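You operate a simulated robot arm through the tools that you are given. There is no shell and no other tool. Be economical: measure what you need, move in short steps, check, and stop when the job is done.

The job below is to be done with a simulated robot arm. You get a single attempt, and the scene is never put back.

Task
Turn the yellow bin from RAGS to MEND: swap the label clips, sock in, cream rolled cloth out.
Fine: MEND clip on the bin's rim; RAGS clip and cloth on the counter; the socks in the drawer stay.

The check looks at the end state, three seconds after you hand in, the way a careful person would. Anything else that was tipped, shoved, dropped, spilled or broken makes it a failure.

Robot
A 6-joint arm with a two-finger parallel gripper, fixed in place. Base frame: the origin is at the foot of the arm, x ahead of it, y to its left, z up. Units: mm, degrees, N and s.
Its first joint turns from -66.0 to 66.0 degrees. Payload 2.7 kg.
Tool frame: the origin (TCP) lies between the finger pads and is the grasp point; the fingertips stand 23 mm ahead of it; z points along the fingers, y is the line along which they close. The gripper opens to 94 mm. The fingers are 38 mm wide and 10 mm thick; the gripper's body (54 by 96 mm) begins 39 mm behind the TCP.
Orientation is told as [roll, pitch, yaw] about the base's x, y, z axes, in that order, counted from this pose: with the fingers straight down and closing along the base's y, the tool's x points along the base's -x, its y along +y and its z along -z.

Tools
- The arm moves only by the tool send_rows. Its argument "commands" is a list of rows, each a list of 6 numbers: the shift along the tool's x, y, z in cm, then the turn, a rotation vector about the tool's x, y, z in degrees. In form: [[dx, dy, dz, wx, wy, wz], ...]. A call has 1 to 20 rows; each row shifts and turns the commanded pose from where the row before left it, along the tool's axes as they then stand. "grip" is the finger opening in cm, from 0 to 9.4, set as the call begins (left out, the last holds). A row lasts 0.2 s, in which the tool goes at most 50 mm and 8.6 degrees; a call with a longer step from one row to the next is refused whole, and so is a gripper value outside its range. A pose out of reach is approached as far as the arm can. The call stops where the force on the tool passes 40 N (or 10 N more than at its start, if that is more) or the arm is blocked; 0.2 s more then pass. Each finger travels about 45 mm/s and halts on what it meets, pressing with about 38 N; the grip force reading is that of the motor and also rises with nothing between the fingers. The clock runs only during rows and for 0.2 s after the last one: add rows that do not move to give the fingers time. The reply holds the time, the measured pose of the TCP, the force on the tool along the base axes, the opening and the grip force, in the units named above and with some noise.
- Cameras (640 x 400 px; columns grow to the right, rows downward): "scene" is fixed at [68.8, -424.6, 1406.4]; the picture's right is [0.85, -0.53, 0.00], its down [-0.29, -0.47, -0.83] and it looks along [0.44, 0.71, -0.55] (base axes); focal length 216 px, centre (320, 200). "wrist" rides on the gripper at [-39, 0, -44] in the tool frame; the picture's right is [0.00, -1.00, 0.00], its down [0.97, 0.00, -0.24] and it looks along [0.24, 0.00, 0.97] (tool axes); focal length 218 px, centre (320, 200).
- get_image(camera): a new picture of that camera. It takes no simulated time.
- locate(camera, pixels): for up to 12 pixels [column, row] of the newest picture of that camera ("zoom" is the newest enlarged one), the place [x, y, z] in the base frame of the surface seen there, good to about 3 mm. It takes no simulated time.
- close_up(camera, box): a new picture of the part [left, top, right, bottom] of that camera's present view, enlarged. It takes no simulated time.
- close_job(): hands the job in; it is judged then, once.

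Keep the steps short. Do not move on a guess: measure, check each grasp and each placing, and mend mistakes. In all there are 80 turns and 38 pictures (those below and enlarged ones count). Leave the gripper open and the arm clear of the work at the hand-in unless told otherwise, and finish with a single line.

The tools are called after "Request:" by a JSON object that holds its "op" and its "data". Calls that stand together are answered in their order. send_rows: Moves the arm, as the interface text tells. Its arguments: {"type":"object","properties":{"commands":{"type":"array"},"grip":{"type":"number"}},"required":["commands"]} The other tools are called the same way: get_image (camera) takes a picture; locate (camera, pixels) gives the place of the surface under pixels of a picture; close_up (camera, box) takes an enlarged picture of a part of a camera's view; close_job () hands the job in.

At the start:

```text
time_s: 0.0
ee_pos: [350.3, 77.3, 1308.3]
orientation: [0.1, 0.0, -0.1]
force: [0.6, -0.2, -0.3]
gripper_width: 93.9
grip_force: 0.1
```

scene: 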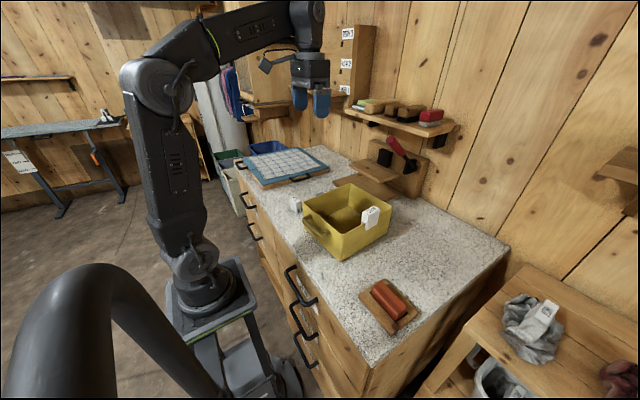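
wrist: 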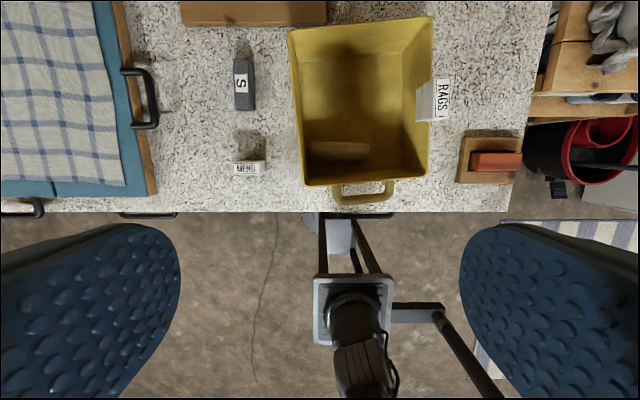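

I see the yellow bin with a RAGS clip on its right rim, a MEND clip on the counter near wrist pixel (248,168), and a dark block marked S at (242,85). I'll enlarge these areas and measure.

Request:
{"op": "close_up", "data": {"camera": "wrist", "box": [200, 0, 540, 212]}}

Request:
{"op": "close_up", "data": {"camera": "scene", "box": [220, 80, 520, 350]}}

Request:
{"op": "locate", "data": {"camera": "wrist", "pixels": [[248, 168], [242, 85], [340, 151], [440, 98], [288, 32], [432, 18], [427, 183], [304, 184], [365, 110], [140, 100], [490, 160], [365, 196]]}}

```text
1.88 times, centred on (370, 106) of wrist
```

zoom: 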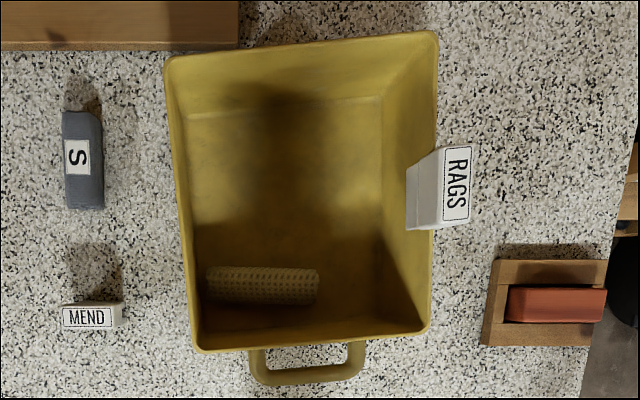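

```text
1.48 times, centred on (370, 215) of scene
```

zoom: 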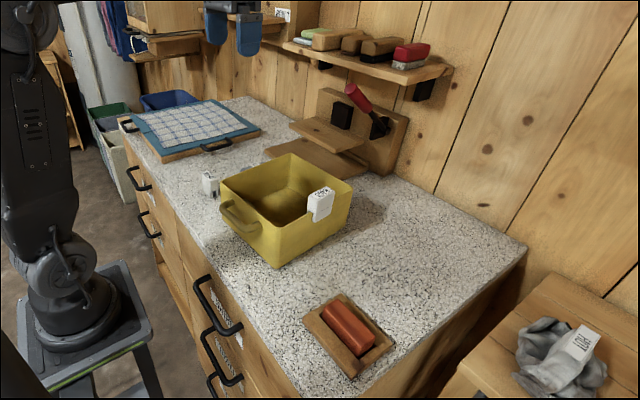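

```text
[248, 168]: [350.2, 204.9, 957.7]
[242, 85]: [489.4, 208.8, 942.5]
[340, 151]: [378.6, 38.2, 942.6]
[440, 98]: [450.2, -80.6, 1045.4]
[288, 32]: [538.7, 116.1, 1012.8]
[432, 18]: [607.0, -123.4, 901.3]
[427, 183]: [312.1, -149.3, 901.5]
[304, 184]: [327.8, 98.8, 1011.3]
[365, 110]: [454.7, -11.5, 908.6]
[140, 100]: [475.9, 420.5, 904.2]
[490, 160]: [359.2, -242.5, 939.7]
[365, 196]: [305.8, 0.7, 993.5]
```

The locates put the counter at about z=901, but the notes say about 687. I'll cross-check with the scene camera, and look closely at the grey item on the side bench and the block marked S to find which is the sock.

Request:
{"op": "close_up", "data": {"camera": "scene", "box": [440, 270, 640, 400]}}

Request:
{"op": "close_up", "data": {"camera": "wrist", "box": [210, 40, 290, 190]}}

Request:
{"op": "get_image", "data": {"camera": "scene"}}

Request:
{"op": "locate", "data": {"camera": "scene", "pixels": [[420, 260], [370, 216], [295, 204], [342, 258], [303, 210], [350, 183], [391, 206], [530, 325], [388, 300], [345, 225], [310, 228], [290, 270]]}}

```text
3.08 times, centred on (540, 335) of scene
```

zoom: 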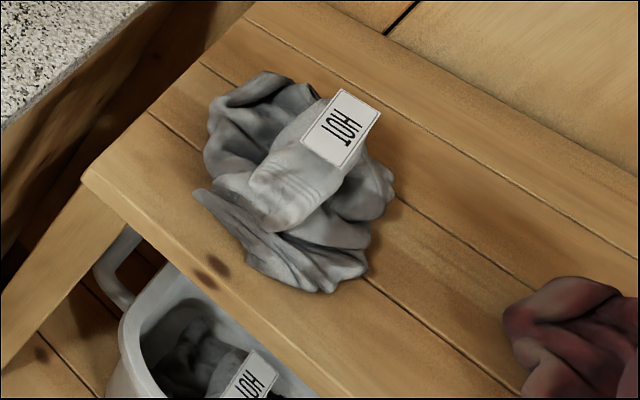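

```text
2.67 times, centred on (250, 115) of wrist
```

zoom: 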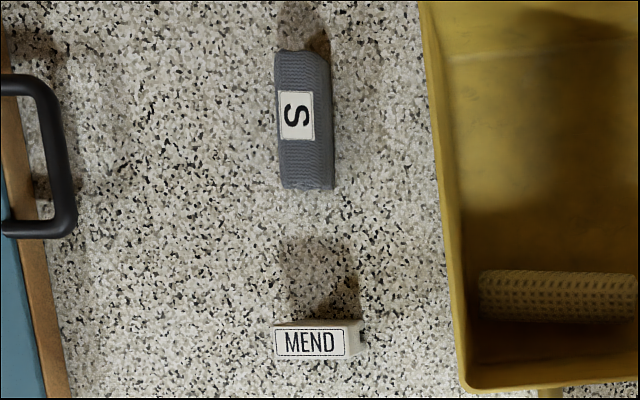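

```text
31 pictures are left
```

scene: 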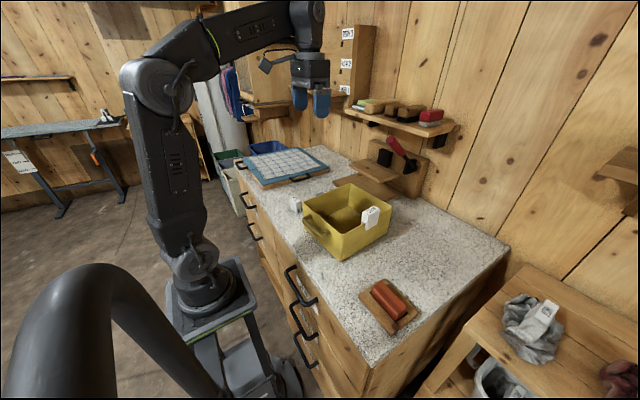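

```text
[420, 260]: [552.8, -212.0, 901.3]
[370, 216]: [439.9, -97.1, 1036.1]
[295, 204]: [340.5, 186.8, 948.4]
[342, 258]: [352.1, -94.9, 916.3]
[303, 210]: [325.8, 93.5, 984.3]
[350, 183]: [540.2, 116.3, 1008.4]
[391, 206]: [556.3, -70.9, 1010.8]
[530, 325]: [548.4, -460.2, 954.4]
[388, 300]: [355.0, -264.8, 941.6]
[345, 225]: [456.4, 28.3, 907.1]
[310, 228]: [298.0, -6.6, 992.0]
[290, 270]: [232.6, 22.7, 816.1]
```

Both cameras agree: counter at z≈901, bin rim≈1012, bin floor≈908. The S item is a rolled grey knitted sock, lying along x. The cream cloth roll lies along y, close to the bin's front wall. I'll move above the bin for a closer look.

Request:
{"op": "send_rows", "data": {"commands": [[-1.25, -1.7, 3.0, 0, 0, 0], [-1.25, -1.7, 3.0, 0, 0, 0], [-1.25, -1.7, 3.0, 0, 0, 0], [-1.25, -1.7, 3.0, 0, 0, 0], [0, 0, 0, 0, 0, 0]]}}

Request:
{"op": "get_image", "data": {"camera": "wrist"}}

```text
time_s: 1.2
ee_pos: [398.3, 8.0, 1187.8]
orientation: [0.0, 0.0, 0.0]
force: [0.7, -0.4, -0.8]
gripper_width: 93.7
grip_force: 0.0
```

```text
30 pictures are left
```

wrist: 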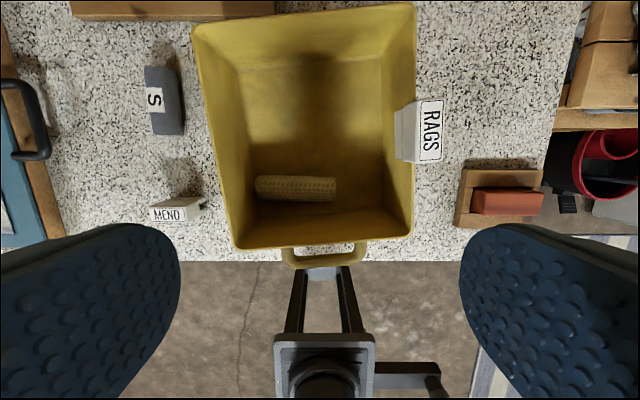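

The cloth, rim and clips are all in view. I'll measure the cloth outline, the front wall, the RAGS clip and the walls.

Request:
{"op": "locate", "data": {"camera": "wrist", "pixels": [[258, 188], [336, 190], [295, 188], [295, 178], [295, 199], [295, 206], [300, 214], [300, 228], [300, 242], [380, 214], [255, 210], [350, 185]]}}

Request:
{"op": "locate", "data": {"camera": "wrist", "pixels": [[418, 103], [440, 103], [420, 158], [441, 158], [397, 110], [397, 155], [408, 130], [414, 200], [405, 200], [414, 60], [385, 60], [383, 180]]}}

Request:
{"op": "close_up", "data": {"camera": "wrist", "box": [230, 80, 470, 270]}}

```text
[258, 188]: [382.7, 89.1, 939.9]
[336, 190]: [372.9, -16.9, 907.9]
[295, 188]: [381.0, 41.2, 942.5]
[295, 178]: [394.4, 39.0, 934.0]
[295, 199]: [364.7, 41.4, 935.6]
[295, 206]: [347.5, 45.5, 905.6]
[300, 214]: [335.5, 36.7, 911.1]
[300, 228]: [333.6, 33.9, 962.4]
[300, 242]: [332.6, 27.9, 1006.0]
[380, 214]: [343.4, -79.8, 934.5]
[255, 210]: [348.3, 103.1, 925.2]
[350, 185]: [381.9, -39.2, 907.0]
```

```text
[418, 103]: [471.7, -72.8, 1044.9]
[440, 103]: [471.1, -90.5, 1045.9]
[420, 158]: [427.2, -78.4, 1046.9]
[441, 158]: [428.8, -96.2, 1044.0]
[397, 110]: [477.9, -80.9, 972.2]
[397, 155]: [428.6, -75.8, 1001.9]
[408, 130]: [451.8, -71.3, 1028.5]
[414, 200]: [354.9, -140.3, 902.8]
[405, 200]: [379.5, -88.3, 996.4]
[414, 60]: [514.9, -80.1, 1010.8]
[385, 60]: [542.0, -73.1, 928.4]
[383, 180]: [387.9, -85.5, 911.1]
```

```text
2.11 times, centred on (350, 175) of wrist
```

zoom: 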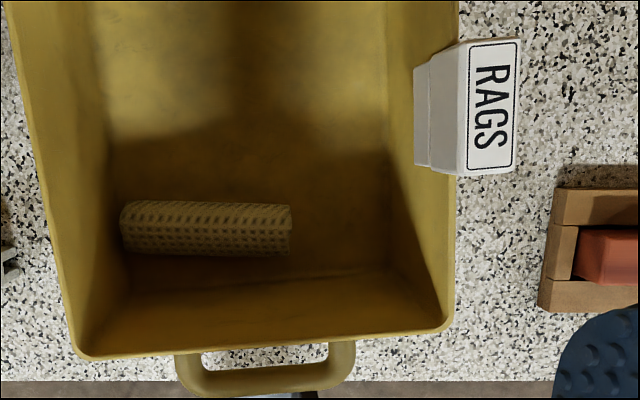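

The bin walls are vertical and its front inner wall is at x≈335. The cloth spans x 362–398 and y −12 to 90, with its top at 942. Lowering at x=394 with a 6.8 cm opening keeps the gripper body clear of the front wall and puts the fingers on both sides of the cloth. I'll turn −90° and come down partway.

Request:
{"op": "send_rows", "data": {"commands": [[0.43, 2.8, 0, 0, 0, 8.182], [0, 0, 0, 0, 0, 8.182], [0, 0, 0, 0, 0, 8.182], [0, 0, 0, 0, 0, 8.182], [0, 0, 0, 0, 0, 8.182], [0, 0, 0, 0, 0, 8.182], [0, 0, 0, 0, 0, 8.182], [0, 0, 0, 0, 0, 8.182], [0, 0, 0, 0, 0, 8.182], [0, 0, 0, 0, 0, 8.182], [0, 0, 0, 0, 0, 8.18], [0, 0, 4, 0, 0, 0], [0, 0, 4, 0, 0, 0], [0, 0, 3, 0, 0, 0], [0, 0, 0, 0, 0, 0]], "grip": 6.8}}

Request:
{"op": "get_image", "data": {"camera": "wrist"}}

```text
time_s: 4.4
ee_pos: [395.6, 38.0, 1080.0]
orientation: [0.1, 0.0, -90.0]
force: [-0.2, 0.3, -0.2]
gripper_width: 68.0
grip_force: 0.0
```

```text
28 pictures are left
```

wrist: 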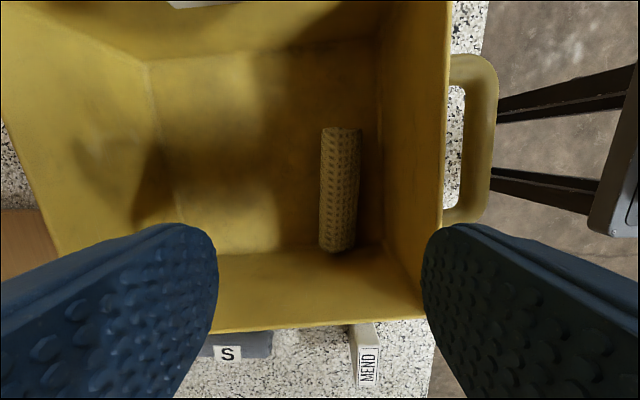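

The cloth runs between the fingers from about (340,130) to (337,250). I'll confirm its position, then descend.

Request:
{"op": "locate", "data": {"camera": "wrist", "pixels": [[322, 190], [340, 190], [359, 190], [341, 131], [338, 245], [395, 190], [443, 190], [430, 300], [260, 190]]}}

```text
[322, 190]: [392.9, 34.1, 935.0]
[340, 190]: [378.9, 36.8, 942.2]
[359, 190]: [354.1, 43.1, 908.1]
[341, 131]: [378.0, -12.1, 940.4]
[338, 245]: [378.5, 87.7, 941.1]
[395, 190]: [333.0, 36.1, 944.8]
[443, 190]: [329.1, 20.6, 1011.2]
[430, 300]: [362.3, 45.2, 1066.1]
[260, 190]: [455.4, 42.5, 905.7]
```

The cloth centre is x≈379, wall face x≈333. I'll shift to x≈392, open to 7.0 and go down to z≈937.

Request:
{"op": "send_rows", "data": {"commands": [[0, -0.35, 0, 0, 0, 0], [0, 0, 3, 0, 0, 0], [0, 0, 3, 0, 0, 0], [0, 0, 3, 0, 0, 0], [0, 0, 2, 0, 0, 0], [0, 0, 2, 0, 0, 0], [0, 0, 1.3, 0, 0, 0], [0, 0, 0, 0, 0, 0]], "grip": 7.0}}

```text
time_s: 6.2
ee_pos: [392.6, 38.3, 935.5]
orientation: [0.0, 0.0, -90.0]
force: [-0.4, -0.2, -0.7]
gripper_width: 70.3
grip_force: 0.1
```

No contact, and I'm at depth. Next I close on the cloth; the roll is about 36 mm across, so I'll ask for 2.4 cm to hold it firmly.

Request:
{"op": "send_rows", "data": {"commands": [[0, 0, 0, 0, 0, 0], [0, 0, 0, 0, 0, 0], [0, 0, 0, 0, 0, 0], [0, 0, 0, 0, 0, 0], [0, 0, 0, 0, 0, 0]], "grip": 2.4}}

Request:
{"op": "get_image", "data": {"camera": "wrist"}}

```text
time_s: 7.4
ee_pos: [392.2, 38.3, 935.8]
orientation: [0.0, 0.0, -90.0]
force: [0.0, 0.2, 1.0]
gripper_width: 39.0
grip_force: 37.4
```

```text
27 pictures are left
```

wrist: 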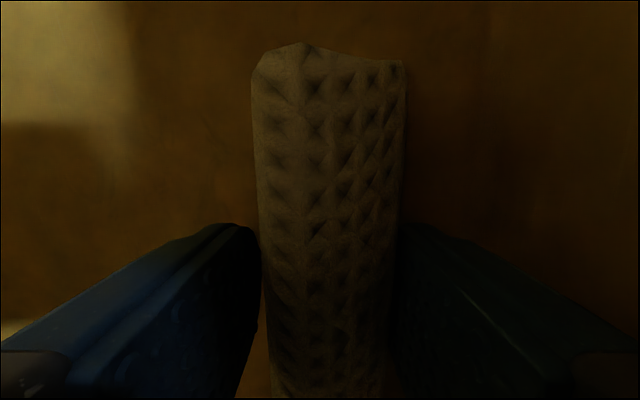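

The cloth is gripped at 39 mm. I'll lift it straight up, clear of the rim and clip.

Request:
{"op": "send_rows", "data": {"commands": [[0, 0, -2, 0, 0, 0], [0, 0, -4, 0, 0, 0], [0, 0, -4.5, 0, 0, 0], [0, 0, -4.5, 0, 0, 0], [0, 0, -4.5, 0, 0, 0], [0, 0, 0, 0, 0, 0]]}}

Request:
{"op": "get_image", "data": {"camera": "scene"}}

Request:
{"op": "locate", "data": {"camera": "scene", "pixels": [[400, 240], [430, 240], [420, 270], [440, 290], [380, 270], [470, 250], [505, 250], [380, 355], [360, 295], [410, 320], [403, 283], [368, 325]]}}

```text
time_s: 8.8
ee_pos: [392.3, 36.7, 1131.6]
orientation: [0.0, 0.0, -90.0]
force: [0.3, -0.4, -0.4]
gripper_width: 40.2
grip_force: 37.4
```

```text
26 pictures are left
```

scene: 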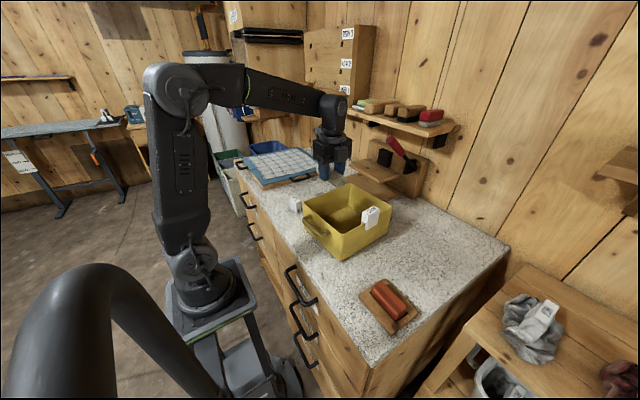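

```text
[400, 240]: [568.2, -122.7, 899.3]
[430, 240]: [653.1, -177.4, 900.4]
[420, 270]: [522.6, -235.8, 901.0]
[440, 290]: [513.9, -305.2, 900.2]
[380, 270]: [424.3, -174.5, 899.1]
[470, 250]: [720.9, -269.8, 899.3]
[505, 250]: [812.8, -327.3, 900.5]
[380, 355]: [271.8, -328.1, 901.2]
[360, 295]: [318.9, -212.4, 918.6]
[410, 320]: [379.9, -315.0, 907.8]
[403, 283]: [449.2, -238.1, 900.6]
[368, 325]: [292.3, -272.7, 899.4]
```

It's held at 40 mm. The counter right of the bin around (490,−200) is bare at z≈900. I'll carry the cloth there and check the wrist view.

Request:
{"op": "send_rows", "data": {"commands": [[-3.9, 1.6, 0, 0, 0, 0], [-3.9, 1.6, 0, 0, 0, 0], [-3.9, 1.6, 0, 0, 0, 0], [-3.9, 1.6, 0, 0, 0, 0], [-3.9, 1.6, 0, 0, 0, 0], [-3.9, 1.6, 0, 0, 0, 0], [0, 0, 4, 0, 0, 0], [0, 0, 4, 0, 0, 0], [0, 0, 4, 0, 0, 0], [0, 0, 3, 0, 0, 0], [0, 0, 0, 0, 0, 0]]}}

Request:
{"op": "close_up", "data": {"camera": "scene", "box": [300, 150, 500, 340]}}

```text
time_s: 11.2
ee_pos: [487.8, -198.6, 981.5]
orientation: [0.0, 0.0, -90.0]
force: [-0.8, -0.4, -1.3]
gripper_width: 40.1
grip_force: 37.6
```

```text
2.11 times, centred on (400, 245) of scene
```

zoom: 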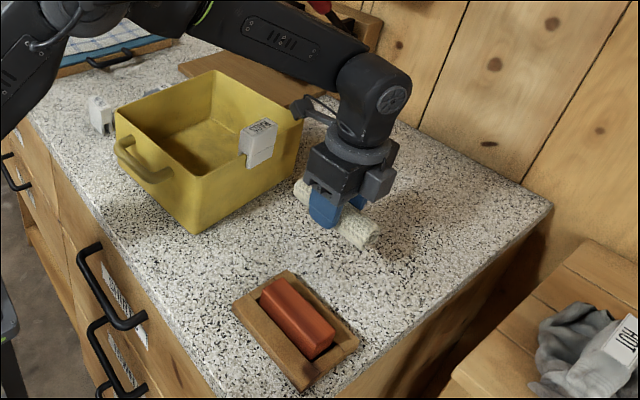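

The cloth hangs level in the gripper over bare counter. I'll lower it in small steps to z≈931.

Request:
{"op": "send_rows", "data": {"commands": [[0, 0, 2.5, 0, 0, 0], [0, 0, 1.5, 0, 0, 0], [0, 0, 0.5, 0, 0, 0], [0, 0, 0.5, 0, 0, 0], [0, 0, 0, 0, 0, 0]]}}

```text
time_s: 12.4
ee_pos: [489.3, -198.4, 931.1]
orientation: [0.1, -0.2, -89.9]
force: [-3.9, -0.2, 13.3]
gripper_width: 39.8
grip_force: 38.1
```

The upward force of about 13 N shows the cloth is resting on the counter. I'll open and lift off.

Request:
{"op": "send_rows", "data": {"commands": [[0, 0, -0.1, 0, 0, 0], [0, 0, 0, 0, 0, 0], [0, 0, 0, 0, 0, 0], [0, 0, 0, 0, 0, 0], [0, 0, -2, 0, 0, 0], [0, 0, -4, 0, 0, 0], [0, 0, -4.5, 0, 0, 0], [0, 0, -4.5, 0, 0, 0], [0, 0, -4.5, 0, 0, 0], [0, 0, 0, 0, 0, 0]], "grip": 7.0}}

Request:
{"op": "get_image", "data": {"camera": "wrist"}}

```text
time_s: 14.6
ee_pos: [489.3, -197.8, 1127.0]
orientation: [0.0, 0.0, -89.9]
force: [-0.2, -0.4, 0.0]
gripper_width: 70.2
grip_force: 0.1
```

```text
24 pictures are left
```

wrist: 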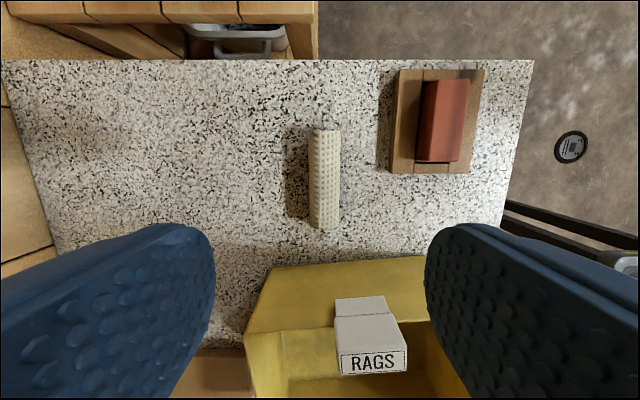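

The cloth lies still on the counter. Next is the RAGS clip: its label is the top face, and its long side runs along the right rim. I'll turn to yaw +5 (the bin's own turn) above the clip and measure it.

Request:
{"op": "send_rows", "data": {"commands": [[3.8, -1.3, 0, 0, 0, -7.917], [3.8, -1.3, 0, 0, 0, -7.917], [3.8, -1.3, 0, 0, 0, -7.917]]}}

```text
time_s: 15.4
ee_pos: [432.3, -88.6, 1126.9]
orientation: [0.0, -0.1, -66.1]
force: [0.0, -0.3, 0.5]
gripper_width: 69.9
grip_force: 0.1
```

Request:
{"op": "send_rows", "data": {"commands": [[0, 0, 0, 0, 0, -7.9], [0, 0, 0, 0, 0, -7.9], [0, 0, 0, 0, 0, -7.9], [0, 0, 0, 0, 0, -7.9], [0, 0, 0, 0, 0, -7.9], [0, 0, 0, 0, 0, -7.9], [0, 0, 0, 0, 0, -7.9], [0, 0, 0, 0, 0, -7.9], [0, 0, 0, 0, 0, -7.9], [-1.8, 0.3, 0, 0, 0, 0], [0, 0, 0, 0, 0, 0]]}}

Request:
{"op": "get_image", "data": {"camera": "wrist"}}

```text
time_s: 17.8
ee_pos: [451.6, -84.4, 1126.3]
orientation: [0.0, 0.0, 4.9]
force: [0.7, -0.3, -0.2]
gripper_width: 69.9
grip_force: 0.2
```

```text
23 pictures are left
```

wrist: 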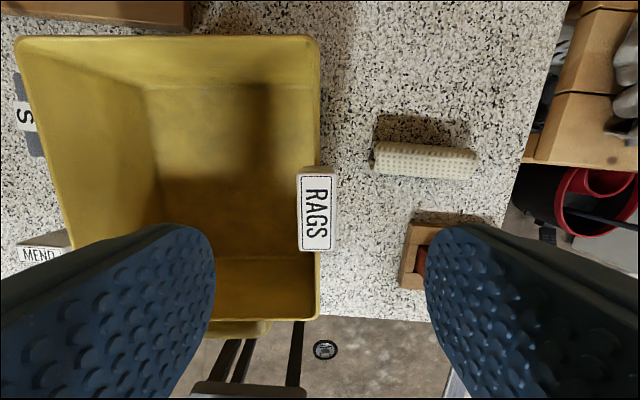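

The bin and clip now look square to the gripper. I'll locate the clip's corners and the rim.

Request:
{"op": "locate", "data": {"camera": "wrist", "pixels": [[300, 178], [331, 178], [301, 247], [333, 247], [316, 212], [318, 170], [336, 220], [318, 270], [314, 300], [318, 120], [312, 120], [304, 168]]}}

Request:
{"op": "close_up", "data": {"camera": "wrist", "box": [270, 140, 370, 290]}}

```text
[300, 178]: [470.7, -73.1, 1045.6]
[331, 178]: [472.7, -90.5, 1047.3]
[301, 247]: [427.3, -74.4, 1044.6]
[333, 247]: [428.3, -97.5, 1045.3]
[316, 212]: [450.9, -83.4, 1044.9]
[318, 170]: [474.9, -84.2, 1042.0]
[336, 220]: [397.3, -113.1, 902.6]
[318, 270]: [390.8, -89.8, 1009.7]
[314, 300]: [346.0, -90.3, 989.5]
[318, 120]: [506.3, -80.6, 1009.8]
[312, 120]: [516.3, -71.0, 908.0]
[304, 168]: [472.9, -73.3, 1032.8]
```

```text
2.67 times, centred on (320, 215) of wrist
```

zoom: 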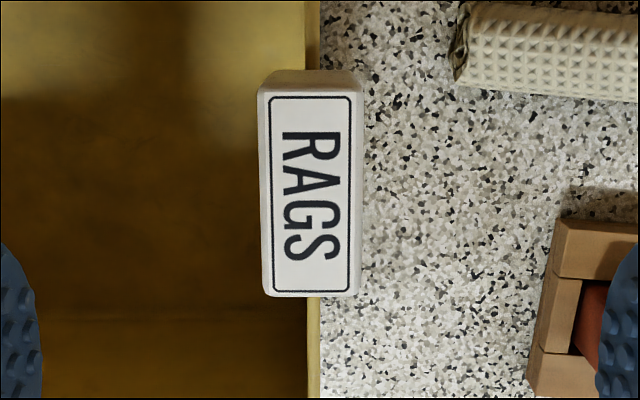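

The clip's top centre is (450.5, −84), it is 22 mm thick and the TCP is right above it. I'll go down to z≈1036, so the tips stop just above the rim at 1011.

Request:
{"op": "send_rows", "data": {"commands": [[0, 0, 3, 0, 0, 0], [0, 0, 3, 0, 0, 0], [0, 0, 2, 0, 0, 0], [0, 0, 1.0, 0, 0, 0], [0, 0, 0, 0, 0, 0]], "grip": 5.0}}

Request:
{"op": "get_image", "data": {"camera": "wrist"}}

```text
time_s: 19.0
ee_pos: [452.6, -85.0, 1034.8]
orientation: [0.0, 0.0, 4.9]
force: [-0.6, -0.3, -0.2]
gripper_width: 49.9
grip_force: 0.0
```

```text
21 pictures are left
```

wrist: 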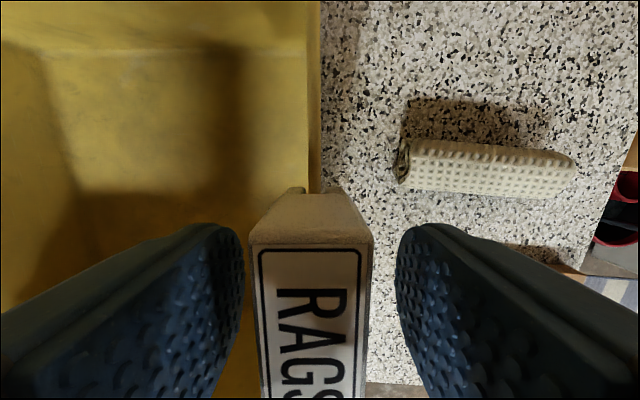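

The clip is about 2 mm to the left of centre (columns 250–370, against 320). I'll centre on it, then close.

Request:
{"op": "send_rows", "data": {"commands": [[0, 0.18, 0, 0, 0, 0], [0, 0, 0, 0, 0, 0]]}}

Request:
{"op": "send_rows", "data": {"commands": [[0, 0, 0, 0, 0, 0], [0, 0, 0, 0, 0, 0], [0, 0, 0, 0, 0, 0], [0, 0, 0, 0, 0, 0]], "grip": 1.5}}

```text
time_s: 19.6
ee_pos: [451.5, -83.7, 1035.7]
orientation: [0.0, 0.0, 4.8]
force: [0.9, 0.1, -0.6]
gripper_width: 49.8
grip_force: 0.1
```

```text
time_s: 20.6
ee_pos: [451.8, -84.3, 1035.2]
orientation: [0.0, 0.0, 5.0]
force: [-0.3, 0.0, 0.5]
gripper_width: 22.8
grip_force: 38.5
```

The clip is held at 22.8 mm. I'll lift it gently, watching the force in case the clip drags the bin.

Request:
{"op": "send_rows", "data": {"commands": [[0, 0, -0.5, 0, 0, 0], [0, 0, -0.5, 0, 0, 0], [0, 0, -1, 0, 0, 0], [0, 0, -1, 0, 0, 0], [0, 0, -1, 0, 0, 0], [0, 0, 0, 0, 0, 0]]}}

Request:
{"op": "close_up", "data": {"camera": "scene", "box": [270, 120, 440, 280]}}

```text
time_s: 22.0
ee_pos: [451.9, -83.8, 1076.9]
orientation: [0.0, 0.1, 4.9]
force: [-0.2, 0.2, 0.1]
gripper_width: 23.0
grip_force: 38.3
```

```text
2.50 times, centred on (355, 200) of scene
```

zoom: 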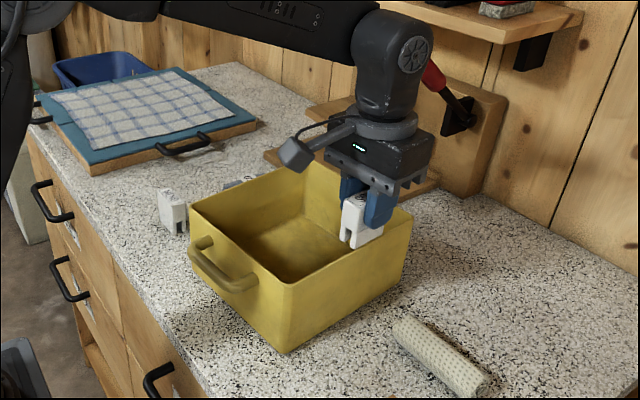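

The RAGS clip is off, the bin hasn't moved, and the clip has two legs with an end slot. I'll carry it to bare counter at about (425,−160), between the bin and the tray, and lower it.

Request:
{"op": "send_rows", "data": {"commands": [[0, 0, -2, 0, 0, 0], [1.11, -2.45, 0, 0, 0, 0], [1.11, -2.45, 0, 0, 0, 0], [1.12, -2.46, 0, 0, 0, 0], [0, 0, 4, 0, 0, 0], [0, 0, 4, 0, 0, 0], [0, 0, 3, 0, 0, 0], [0, 0, 2, 0, 0, 0], [0, 0, 0, 0, 0, 0]]}}

Request:
{"op": "get_image", "data": {"camera": "wrist"}}

```text
time_s: 24.0
ee_pos: [425.9, -163.0, 964.8]
orientation: [0.2, -0.1, 4.8]
force: [0.4, 0.1, 0.0]
gripper_width: 22.7
grip_force: 38.1
```

```text
19 pictures are left
```

wrist: 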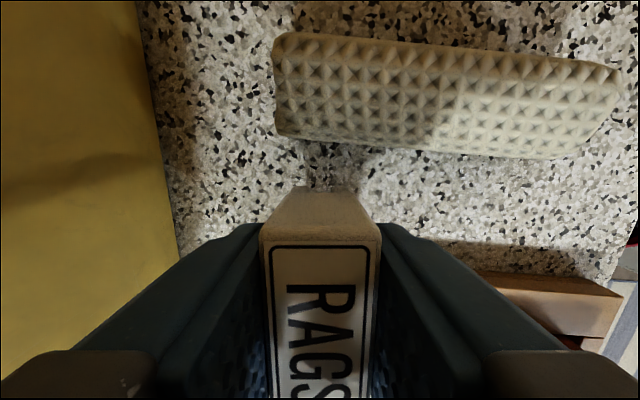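

There's clear space all around. I'll lower in small steps until it touches.

Request:
{"op": "send_rows", "data": {"commands": [[0, 0, 0.8, 0, 0, 0], [0, 0, 0.5, 0, 0, 0], [0, 0, 0.3, 0, 0, 0], [0, 0, 0.2, 0, 0, 0], [0, 0, 0, 0, 0, 0]]}}

```text
time_s: 25.2
ee_pos: [425.1, -160.6, 948.6]
orientation: [0.0, 0.0, 4.8]
force: [-0.6, -0.7, -0.2]
gripper_width: 22.7
grip_force: 37.7
```

Request:
{"op": "send_rows", "data": {"commands": [[0, 0, 0.15, 0, 0, 0], [0, 0, 0.15, 0, 0, 0], [0, 0, 0, 0, 0, 0]]}}

```text
time_s: 26.0
ee_pos: [424.6, -161.5, 947.7]
orientation: [0.0, -0.2, 4.9]
force: [-8.7, -0.8, 32.2]
gripper_width: 22.7
grip_force: 38.0
```

It's in contact. I'll ease up slightly, open and rise.

Request:
{"op": "send_rows", "data": {"commands": [[0, 0, -0.2, 0, 0, 0], [0, 0, 0, 0, 0, 0]]}}

Request:
{"op": "send_rows", "data": {"commands": [[0, 0, 0, 0, 0, 0], [0, 0, 0, 0, 0, 0], [0, 0, 0, 0, 0, 0], [0, 0, -2, 0, 0, 0], [0, 0, -4, 0, 0, 0], [0, 0, -4.5, 0, 0, 0], [0, 0, -4.5, 0, 0, 0], [0, 0, -4.5, 0, 0, 0], [0, 0, 0, 0, 0, 0]], "grip": 5.0}}

Request:
{"op": "get_image", "data": {"camera": "wrist"}}

```text
time_s: 26.6
ee_pos: [426.2, -159.8, 946.9]
orientation: [-0.1, 0.0, 4.8]
force: [-0.2, -3.3, 14.8]
gripper_width: 22.6
grip_force: 38.3
```

```text
time_s: 28.6
ee_pos: [424.3, -162.7, 1141.7]
orientation: [0.0, 0.0, 4.8]
force: [0.3, -0.6, 1.5]
gripper_width: 50.1
grip_force: 0.1
```

```text
18 pictures are left
```

wrist: 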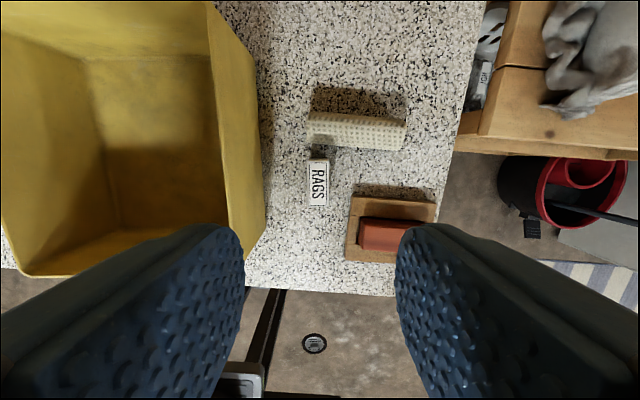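

The RAGS clip stands upright on the counter, clear of everything. Next is the sock: I'll square the yaw and travel over to (455, 209) at this height.

Request:
{"op": "send_rows", "data": {"commands": [[0, 0, 0, 0, 0, 4.8], [-0.4, 4.65, 0, 0, 0, 0], [-0.4, 4.65, 0, 0, 0, 0], [-0.4, 4.65, 0, 0, 0, 0], [-0.4, 4.65, 0, 0, 0, 0], [-0.4, 4.65, 0, 0, 0, 0], [-0.4, 4.65, 0, 0, 0, 0], [-0.4, 4.65, 0, 0, 0, 0], [-0.4, 4.65, 0, 0, 0, 0], [0, 0, 3, 0, 0, 0], [0, 0, 0, 0, 0, 0]], "grip": 7.0}}

Request:
{"op": "get_image", "data": {"camera": "wrist"}}

```text
time_s: 31.0
ee_pos: [454.9, 210.9, 1108.9]
orientation: [0.0, -0.1, 0.0]
force: [-0.4, -0.4, -0.3]
gripper_width: 70.0
grip_force: 0.1
```

```text
17 pictures are left
```

wrist: 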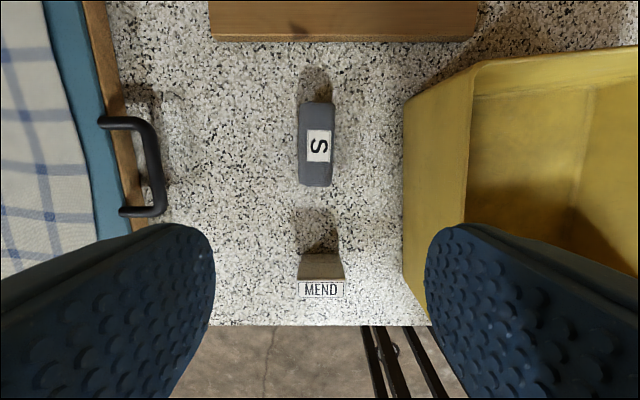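

The sock runs from (318,103) to (315,186), and the MEND clip is at (321,275). I'll measure both.

Request:
{"op": "locate", "data": {"camera": "wrist", "pixels": [[318, 108], [315, 180], [304, 150], [318, 150], [333, 150], [301, 283], [342, 283], [301, 294], [342, 294], [321, 289], [321, 268], [403, 150]]}}

Request:
{"op": "close_up", "data": {"camera": "wrist", "box": [270, 80, 370, 310]}}

```text
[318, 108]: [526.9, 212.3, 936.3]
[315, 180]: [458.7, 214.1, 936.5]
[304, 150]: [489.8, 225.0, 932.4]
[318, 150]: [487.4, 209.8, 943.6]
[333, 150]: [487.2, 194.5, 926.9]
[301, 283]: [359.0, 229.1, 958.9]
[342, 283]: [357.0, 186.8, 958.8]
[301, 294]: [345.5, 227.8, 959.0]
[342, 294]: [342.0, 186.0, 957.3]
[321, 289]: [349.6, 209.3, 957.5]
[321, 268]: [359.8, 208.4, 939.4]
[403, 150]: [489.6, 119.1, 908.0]
```

```text
1.74 times, centred on (320, 195) of wrist
```

zoom: 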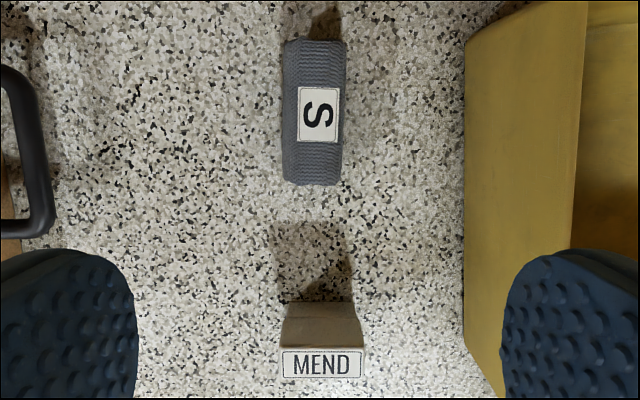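

The sock's centre is (492,210), about 38 mm across with its top at 943. I'll go to (491,210) and down to z≈931.

Request:
{"op": "send_rows", "data": {"commands": [[-3.6, -0.1, 0, 0, 0, 0], [0, 0, 4, 0, 0, 0], [0, 0, 4, 0, 0, 0], [0, 0, 4, 0, 0, 0], [0, 0, 3, 0, 0, 0], [0, 0, 1.8, 0, 0, 0], [0, 0, 1, 0, 0, 0], [0, 0, 0, 0, 0, 0]]}}

Request:
{"op": "send_rows", "data": {"commands": [[0, 0, 0, 0, 0, 0], [0, 0, 0, 0, 0, 0], [0, 0, 0, 0, 0, 0], [0, 0, 0, 0, 0, 0], [0, 0, 0, 0, 0, 0]], "grip": 2.4}}

```text
time_s: 32.8
ee_pos: [492.4, 210.1, 932.8]
orientation: [0.0, 0.0, 0.1]
force: [-0.8, 0.5, 0.1]
gripper_width: 69.8
grip_force: 0.1
```

```text
time_s: 34.0
ee_pos: [492.7, 209.0, 934.5]
orientation: [0.0, -0.1, 0.0]
force: [-1.2, -3.1, 6.7]
gripper_width: 43.2
grip_force: 38.3
```

The sock is held at 43 mm. I'll lift it and move over the bin's middle at (440, 15).

Request:
{"op": "send_rows", "data": {"commands": [[0, 0, -2, 0, 0, 0], [0, 0, -4, 0, 0, 0], [0, 0, -4.5, 0, 0, 0], [0, 0, -4.5, 0, 0, 0], [0, 0, -2, 0, 0, 0], [1.3, -4.85, 0, 0, 0, 0], [1.3, -4.85, 0, 0, 0, 0], [1.3, -4.85, 0, 0, 0, 0], [1.3, -4.85, 0, 0, 0, 0], [0, 0, 0, 0, 0, 0]]}}

Request:
{"op": "get_image", "data": {"camera": "wrist"}}

```text
refused: row 6 steps farther than a row can; nothing moved
```

```text
15 pictures are left
```

wrist: 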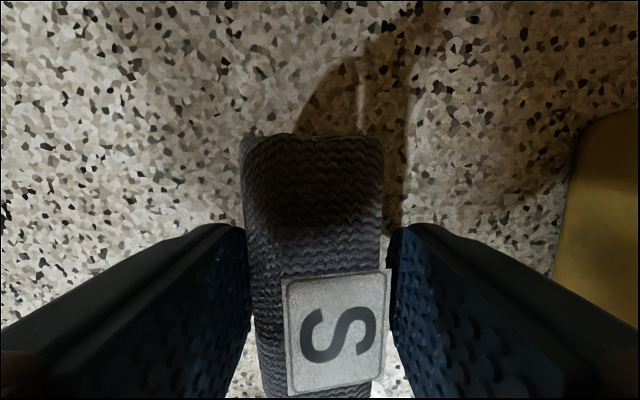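

That call was refused because the steps were too long, and nothing moved. The sock sits well between the fingers, so I'll resend with shorter steps.

Request:
{"op": "send_rows", "data": {"commands": [[0, 0, -2, 0, 0, 0], [0, 0, -4, 0, 0, 0], [0, 0, -4.5, 0, 0, 0], [0, 0, -4.5, 0, 0, 0], [0, 0, -2, 0, 0, 0], [1.04, -3.88, 0, 0, 0, 0], [1.04, -3.88, 0, 0, 0, 0], [1.04, -3.88, 0, 0, 0, 0], [1.04, -3.88, 0, 0, 0, 0], [1.04, -3.88, 0, 0, 0, 0], [0, 0, 0, 0, 0, 0]]}}

Request:
{"op": "get_image", "data": {"camera": "wrist"}}

```text
time_s: 36.4
ee_pos: [443.6, 17.3, 1103.3]
orientation: [0.1, 0.0, 0.1]
force: [0.4, -0.3, -1.0]
gripper_width: 44.0
grip_force: 37.9
```

```text
14 pictures are left
```

wrist: 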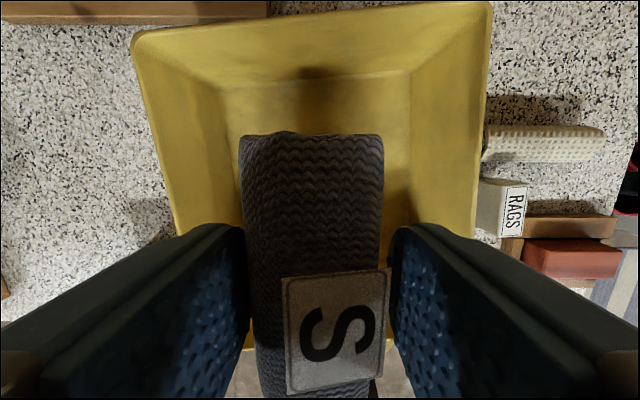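

The sock is over the middle of the bin. I'll lower it to the floor, where I expect contact near z≈940.

Request:
{"op": "send_rows", "data": {"commands": [[0, 0, 4, 0, 0, 0], [0, 0, 4, 0, 0, 0], [0, 0, 4, 0, 0, 0], [0, 0, 2.5, 0, 0, 0], [0, 0, 1.0, 0, 0, 0], [0, 0, 0.5, 0, 0, 0], [0, 0, 0, 0, 0, 0]]}}

```text
time_s: 38.0
ee_pos: [439.9, 18.1, 942.8]
orientation: [-0.1, -0.1, 0.1]
force: [0.7, 0.1, -0.6]
gripper_width: 43.8
grip_force: 38.1
```

Request:
{"op": "send_rows", "data": {"commands": [[0, 0, 0.2, 0, 0, 0], [0, 0, 0.2, 0, 0, 0], [0, 0, 0, 0, 0, 0]]}}

```text
time_s: 38.8
ee_pos: [440.0, 17.8, 940.3]
orientation: [0.1, 0.0, 0.1]
force: [-1.7, -0.6, 1.5]
gripper_width: 43.8
grip_force: 38.2
```

It has just touched the bin floor. I'll release it and rise straight up.

Request:
{"op": "send_rows", "data": {"commands": [[0, 0, 0, 0, 0, 0], [0, 0, 0, 0, 0, 0], [0, 0, 0, 0, 0, 0], [0, 0, -2, 0, 0, 0], [0, 0, -4, 0, 0, 0], [0, 0, -4.5, 0, 0, 0], [0, 0, -4.5, 0, 0, 0], [0, 0, -3.5, 0, 0, 0], [0, 0, 0, 0, 0, 0]], "grip": 7.0}}

Request:
{"op": "get_image", "data": {"camera": "wrist"}}

```text
time_s: 40.8
ee_pos: [439.9, 19.2, 1125.6]
orientation: [0.0, 0.0, 0.1]
force: [0.2, 0.2, -0.8]
gripper_width: 70.4
grip_force: 0.1
```

```text
13 pictures are left
```

wrist: 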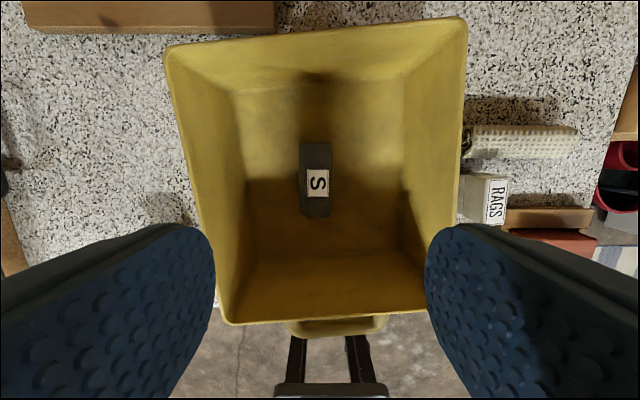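

The sock lies in the bin. Next is the MEND clip at (350.5, 208). I'll move above it and turn +90°, so that after turning back its text will read the same way RAGS did.

Request:
{"op": "send_rows", "data": {"commands": [[1.79, 3.78, 0, 0, 0, 0], [1.79, 3.78, 0, 0, 0, 0], [1.79, 3.78, 0, 0, 0, 0], [1.79, 3.78, 0, 0, 0, 0], [1.79, 3.78, 0, 0, 0, 0], [0, 0, 0, 0, 0, -8.182], [0, 0, 0, 0, 0, -8.182], [0, 0, 0, 0, 0, -8.182], [0, 0, 0, 0, 0, -8.182], [0, 0, 0, 0, 0, -8.182], [0, 0, 0, 0, 0, -8.182], [0, 0, 0, 0, 0, -8.182], [0, 0, 0, 0, 0, -8.182], [0, 0, 0, 0, 0, -8.182], [0, 0, 0, 0, 0, -8.182], [0, 0, 0, 0, 0, -8.182], [0, 0, 4, 0, 0, 0], [0, 0, 3, 0, 0, 0], [0, 0, 0, 0, 0, 0]], "grip": 5.0}}

Request:
{"op": "get_image", "data": {"camera": "wrist"}}

```text
time_s: 44.8
ee_pos: [350.5, 205.2, 1053.9]
orientation: [0.1, 0.0, 90.0]
force: [-0.4, 0.1, 0.4]
gripper_width: 49.8
grip_force: 0.0
```

```text
12 pictures are left
```

wrist: 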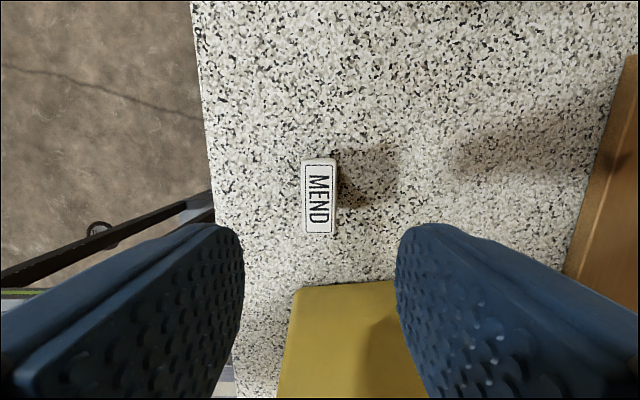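

The text now reads in the same sense that RAGS did. I'll measure the clip's corners.

Request:
{"op": "locate", "data": {"camera": "wrist", "pixels": [[305, 167], [333, 167], [305, 231], [332, 231], [318, 199], [318, 162], [337, 190]]}}

```text
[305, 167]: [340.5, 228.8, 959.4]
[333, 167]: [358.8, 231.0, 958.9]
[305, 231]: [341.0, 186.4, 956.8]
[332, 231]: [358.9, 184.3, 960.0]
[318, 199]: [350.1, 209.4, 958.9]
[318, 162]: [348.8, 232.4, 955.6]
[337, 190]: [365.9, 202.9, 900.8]
```

The clip's centre is (350,208), top 959, and it is square. I'll centre on it, descend to z≈949, and close.

Request:
{"op": "send_rows", "data": {"commands": [[-0.3, 0, 0, 0, 0, 0], [0, 0, 3.5, 0, 0, 0], [0, 0, 3.5, 0, 0, 0], [0, 0, 2.5, 0, 0, 0], [0, 0, 1.0, 0, 0, 0], [0, 0, 0, 0, 0, 0]]}}

Request:
{"op": "send_rows", "data": {"commands": [[0, 0, 0, 0, 0, 0], [0, 0, 0, 0, 0, 0], [0, 0, 0, 0, 0, 0], [0, 0, 0, 0, 0, 0]], "grip": 1.5}}

```text
time_s: 46.2
ee_pos: [351.4, 209.0, 949.7]
orientation: [-0.1, 0.0, 90.0]
force: [-0.6, -0.5, 0.3]
gripper_width: 49.9
grip_force: 0.0
```

```text
time_s: 47.2
ee_pos: [351.4, 209.8, 950.4]
orientation: [0.0, 0.0, 90.0]
force: [-0.2, -0.5, 0.2]
gripper_width: 22.8
grip_force: 37.8
```

It's held at 22.8 mm. I'll lift and carry it over the right rim.

Request:
{"op": "send_rows", "data": {"commands": [[0, 0, -2, 0, 0, 0], [0, 0, -4, 0, 0, 0], [0, 0, -4.5, 0, 0, 0], [0, 0, -4.5, 0, 0, 0], [0, 0, -3, 0, 0, 0], [4.19, -1.41, 0, 0, 0, 0], [4.19, -1.41, 0, 0, 0, 0], [4.19, -1.41, 0, 0, 0, 0], [4.19, -1.41, 0, 0, 0, 0], [4.19, -1.41, 0, 0, 0, 0], [4.19, -1.41, 0, 0, 0, 0], [4.19, -1.41, 0, 0, 0, 0], [0, 0, 0, 0, 0, 0]]}}

Request:
{"op": "send_rows", "data": {"commands": [[0, 0, 0, 0, 0, 8.5], [0, 0, 0, 0, 0, 8.5], [0, 0, 0, 0, 0, 8.5], [0, 0, 0, 0, 0, 8.5], [0, 0, 0, 0, 0, 8.5], [0, 0, 0, 0, 0, 8.5], [0, 0, 0, 0, 0, 8.5], [0, 0, 0, 0, 0, 8.5], [0, 0, 0, 0, 0, 8.5], [0, 0, 0, 0, 0, 8.5], [0, 0, 0, 0, 0, 0]]}}

Request:
{"op": "get_image", "data": {"camera": "wrist"}}

```text
time_s: 50.0
ee_pos: [449.0, -85.0, 1127.4]
orientation: [0.1, 0.0, 90.1]
force: [0.1, -0.4, 0.1]
gripper_width: 22.7
grip_force: 38.0
```

```text
time_s: 52.4
ee_pos: [449.5, -84.7, 1129.7]
orientation: [0.0, 0.0, 4.8]
force: [0.5, 1.3, 0.5]
gripper_width: 22.7
grip_force: 37.9
```

```text
11 pictures are left
```

wrist: 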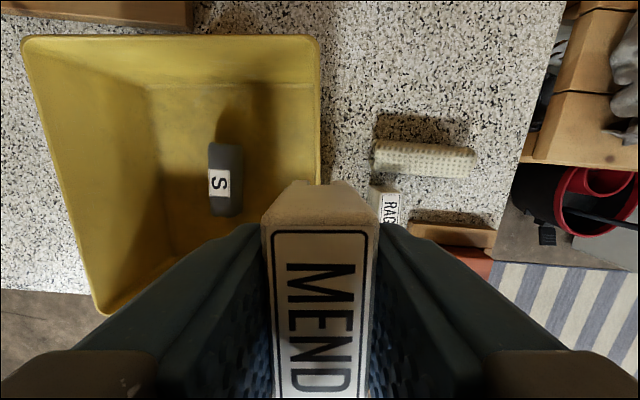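

I'm over the rim. I'll enlarge the view to find how the clip lines up with the rim band at about (317,120).

Request:
{"op": "close_up", "data": {"camera": "wrist", "box": [270, 60, 370, 200]}}

Request:
{"op": "locate", "data": {"camera": "wrist", "pixels": [[316, 80], [318, 80], [316, 120], [318, 120], [316, 160], [318, 160], [317, 60]]}}

```text
2.86 times, centred on (320, 130) of wrist
```

zoom: 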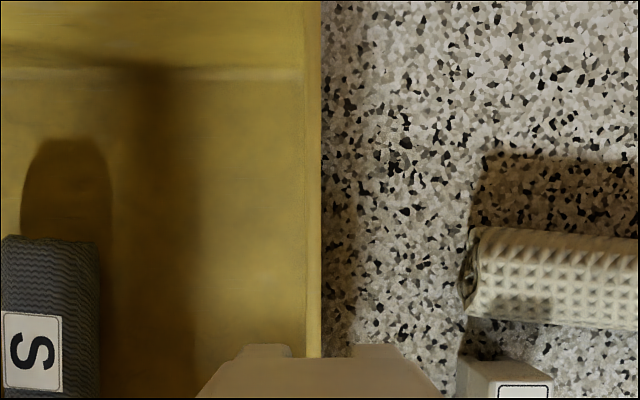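

```text
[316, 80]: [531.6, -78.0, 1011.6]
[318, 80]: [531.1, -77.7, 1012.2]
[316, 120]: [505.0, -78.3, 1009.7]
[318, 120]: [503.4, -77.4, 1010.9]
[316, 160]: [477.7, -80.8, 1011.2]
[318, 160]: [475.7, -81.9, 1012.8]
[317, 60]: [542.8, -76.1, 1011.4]
```

The slot gap is about 9 mm wide and centred at zoom column 321. The rim is about 4 mm wide and centred at zoom column 314, so I need a +1.7 mm shift. I'll do that, go down to just above the rim, and check.

Request:
{"op": "send_rows", "data": {"commands": [[0, 0.17, 0, 0, 0, 0], [0, 0, 3, 0, 0, 0], [0, 0, 2.0, 0, 0, 0], [0, 0, 1.1, 0, 0, 0], [0, 0, 0, 0, 0, 0]]}}

Request:
{"op": "close_up", "data": {"camera": "wrist", "box": [240, 100, 400, 230]}}

Request:
{"op": "close_up", "data": {"camera": "scene", "box": [320, 150, 430, 260]}}

```text
time_s: 53.6
ee_pos: [451.5, -81.8, 1069.7]
orientation: [-0.1, 0.1, 5.0]
force: [0.2, -0.5, -0.6]
gripper_width: 22.6
grip_force: 37.6
```

```text
3.08 times, centred on (320, 165) of wrist
```

zoom: 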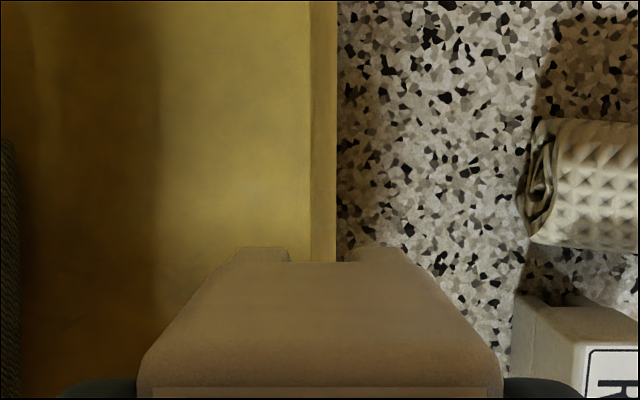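

```text
3.64 times, centred on (375, 205) of scene
```

zoom: 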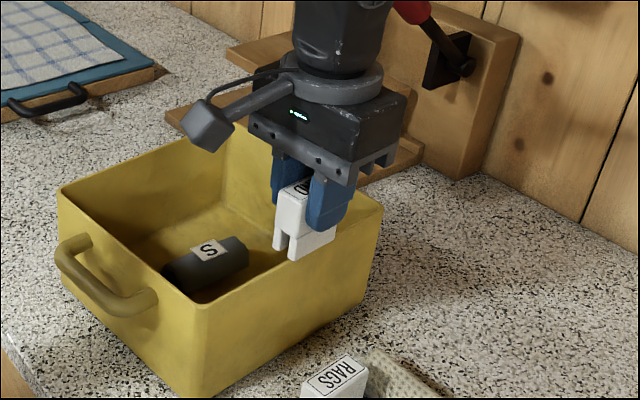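

The rim (zoom columns 310–337) sits inside the slot gap (289–352). I'll lower in small steps to z≈1038.

Request:
{"op": "send_rows", "data": {"commands": [[0, 0, 0.8, 0, 0, 0], [0, 0, 0.6, 0, 0, 0], [0, 0, 0.6, 0, 0, 0], [0, 0, 0.5, 0, 0, 0], [0, 0, 0.4, 0, 0, 0], [0, 0, 0, 0, 0, 0]]}}

```text
time_s: 55.0
ee_pos: [449.5, -81.5, 1039.5]
orientation: [0.0, 0.0, 5.0]
force: [-1.0, -0.1, -0.2]
gripper_width: 22.9
grip_force: 38.0
```

No contact force yet, so it's sliding on freely. I'll go a little further to seat it.

Request:
{"op": "send_rows", "data": {"commands": [[0, 0, 0.15, 0, 0, 0], [0, 0, 0.15, 0, 0, 0], [0, 0, 0, 0, 0, 0]]}}

```text
time_s: 55.8
ee_pos: [450.6, -81.8, 1037.4]
orientation: [-0.1, -0.1, 4.9]
force: [-3.1, 1.0, 11.2]
gripper_width: 22.8
grip_force: 38.0
```

The 11 N upward force at z≈1037 shows it's seated on the rim. I'll open to 5 cm and rise.

Request:
{"op": "send_rows", "data": {"commands": [[0, 0, 0, 0, 0, 0], [0, 0, 0, 0, 0, 0], [0, 0, 0, 0, 0, 0], [0, 0, 0, 0, 0, 0], [0, 0, -1.5, 0, 0, 0], [0, 0, -3, 0, 0, 0], [0, 0, -4, 0, 0, 0], [0, 0, -4.5, 0, 0, 0], [0, 0, -4.5, 0, 0, 0], [0, 0, 0, 0, 0, 0]], "grip": 5.0}}

Request:
{"op": "get_image", "data": {"camera": "wrist"}}

Request:
{"op": "close_up", "data": {"camera": "scene", "box": [270, 130, 450, 350]}}

```text
time_s: 58.0
ee_pos: [450.1, -81.1, 1214.4]
orientation: [0.0, 0.0, 5.0]
force: [0.1, -0.1, 0.5]
gripper_width: 49.9
grip_force: 0.0
```

```text
7 pictures are left
```

wrist: 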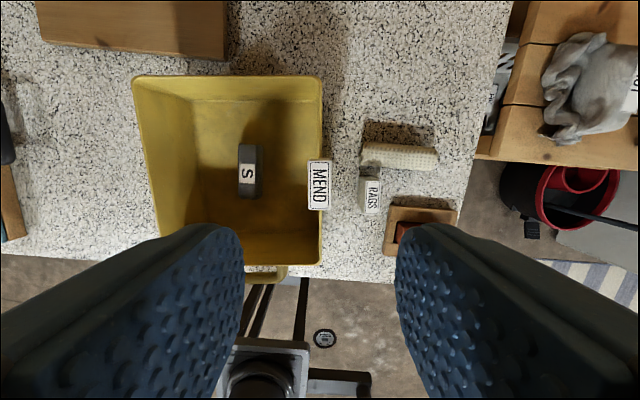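

```text
1.82 times, centred on (360, 240) of scene
```

zoom: 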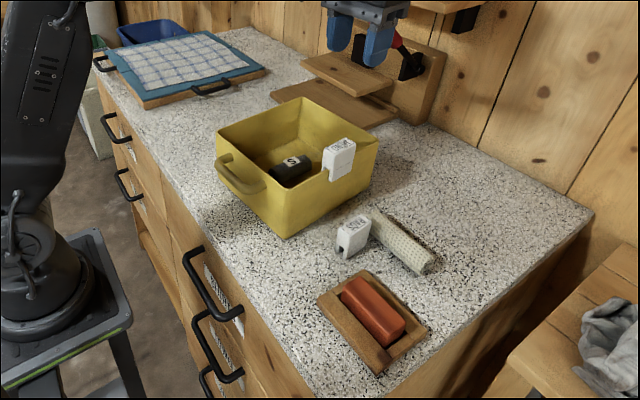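

Everything is in place. As a last check I'll read the MEND clip's height and whether it's level, then raise the arm and open fully.

Request:
{"op": "locate", "data": {"camera": "wrist", "pixels": [[319, 168], [319, 204], [312, 186], [327, 186], [371, 195], [400, 155], [248, 172], [135, 80]]}}

Request:
{"op": "send_rows", "data": {"commands": [[1.5, 2, -3, 0, 0, 0], [1.5, 2, -3, 0, 0, 0], [1.5, 2, -3, 0, 0, 0], [0, 0, 0, 0, 0, 0]], "grip": 9.0}}

```text
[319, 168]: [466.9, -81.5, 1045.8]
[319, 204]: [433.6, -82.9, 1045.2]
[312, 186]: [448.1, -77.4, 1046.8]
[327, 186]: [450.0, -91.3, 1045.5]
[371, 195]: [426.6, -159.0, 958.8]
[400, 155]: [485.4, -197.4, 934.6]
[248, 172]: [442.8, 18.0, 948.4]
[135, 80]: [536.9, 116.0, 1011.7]
```

```text
time_s: 59.0
ee_pos: [398.5, -26.4, 1304.5]
orientation: [0.0, 0.0, 5.0]
force: [-0.1, 0.8, 0.0]
gripper_width: 90.1
grip_force: 0.0
```

The MEND clip sits level with its top at z≈1045, the same as RAGS did, and the bin corner hasn't moved. The arm is clear and the gripper is open, so I'm handing in.

Request:
{"op": "close_job", "data": {}}

```text
The job is handed in.
```

Handed in: the MEND clip is on the bin's rim and the grey sock is inside; the RAGS clip and cream cloth are on the counter, and I left the drawers untouched.
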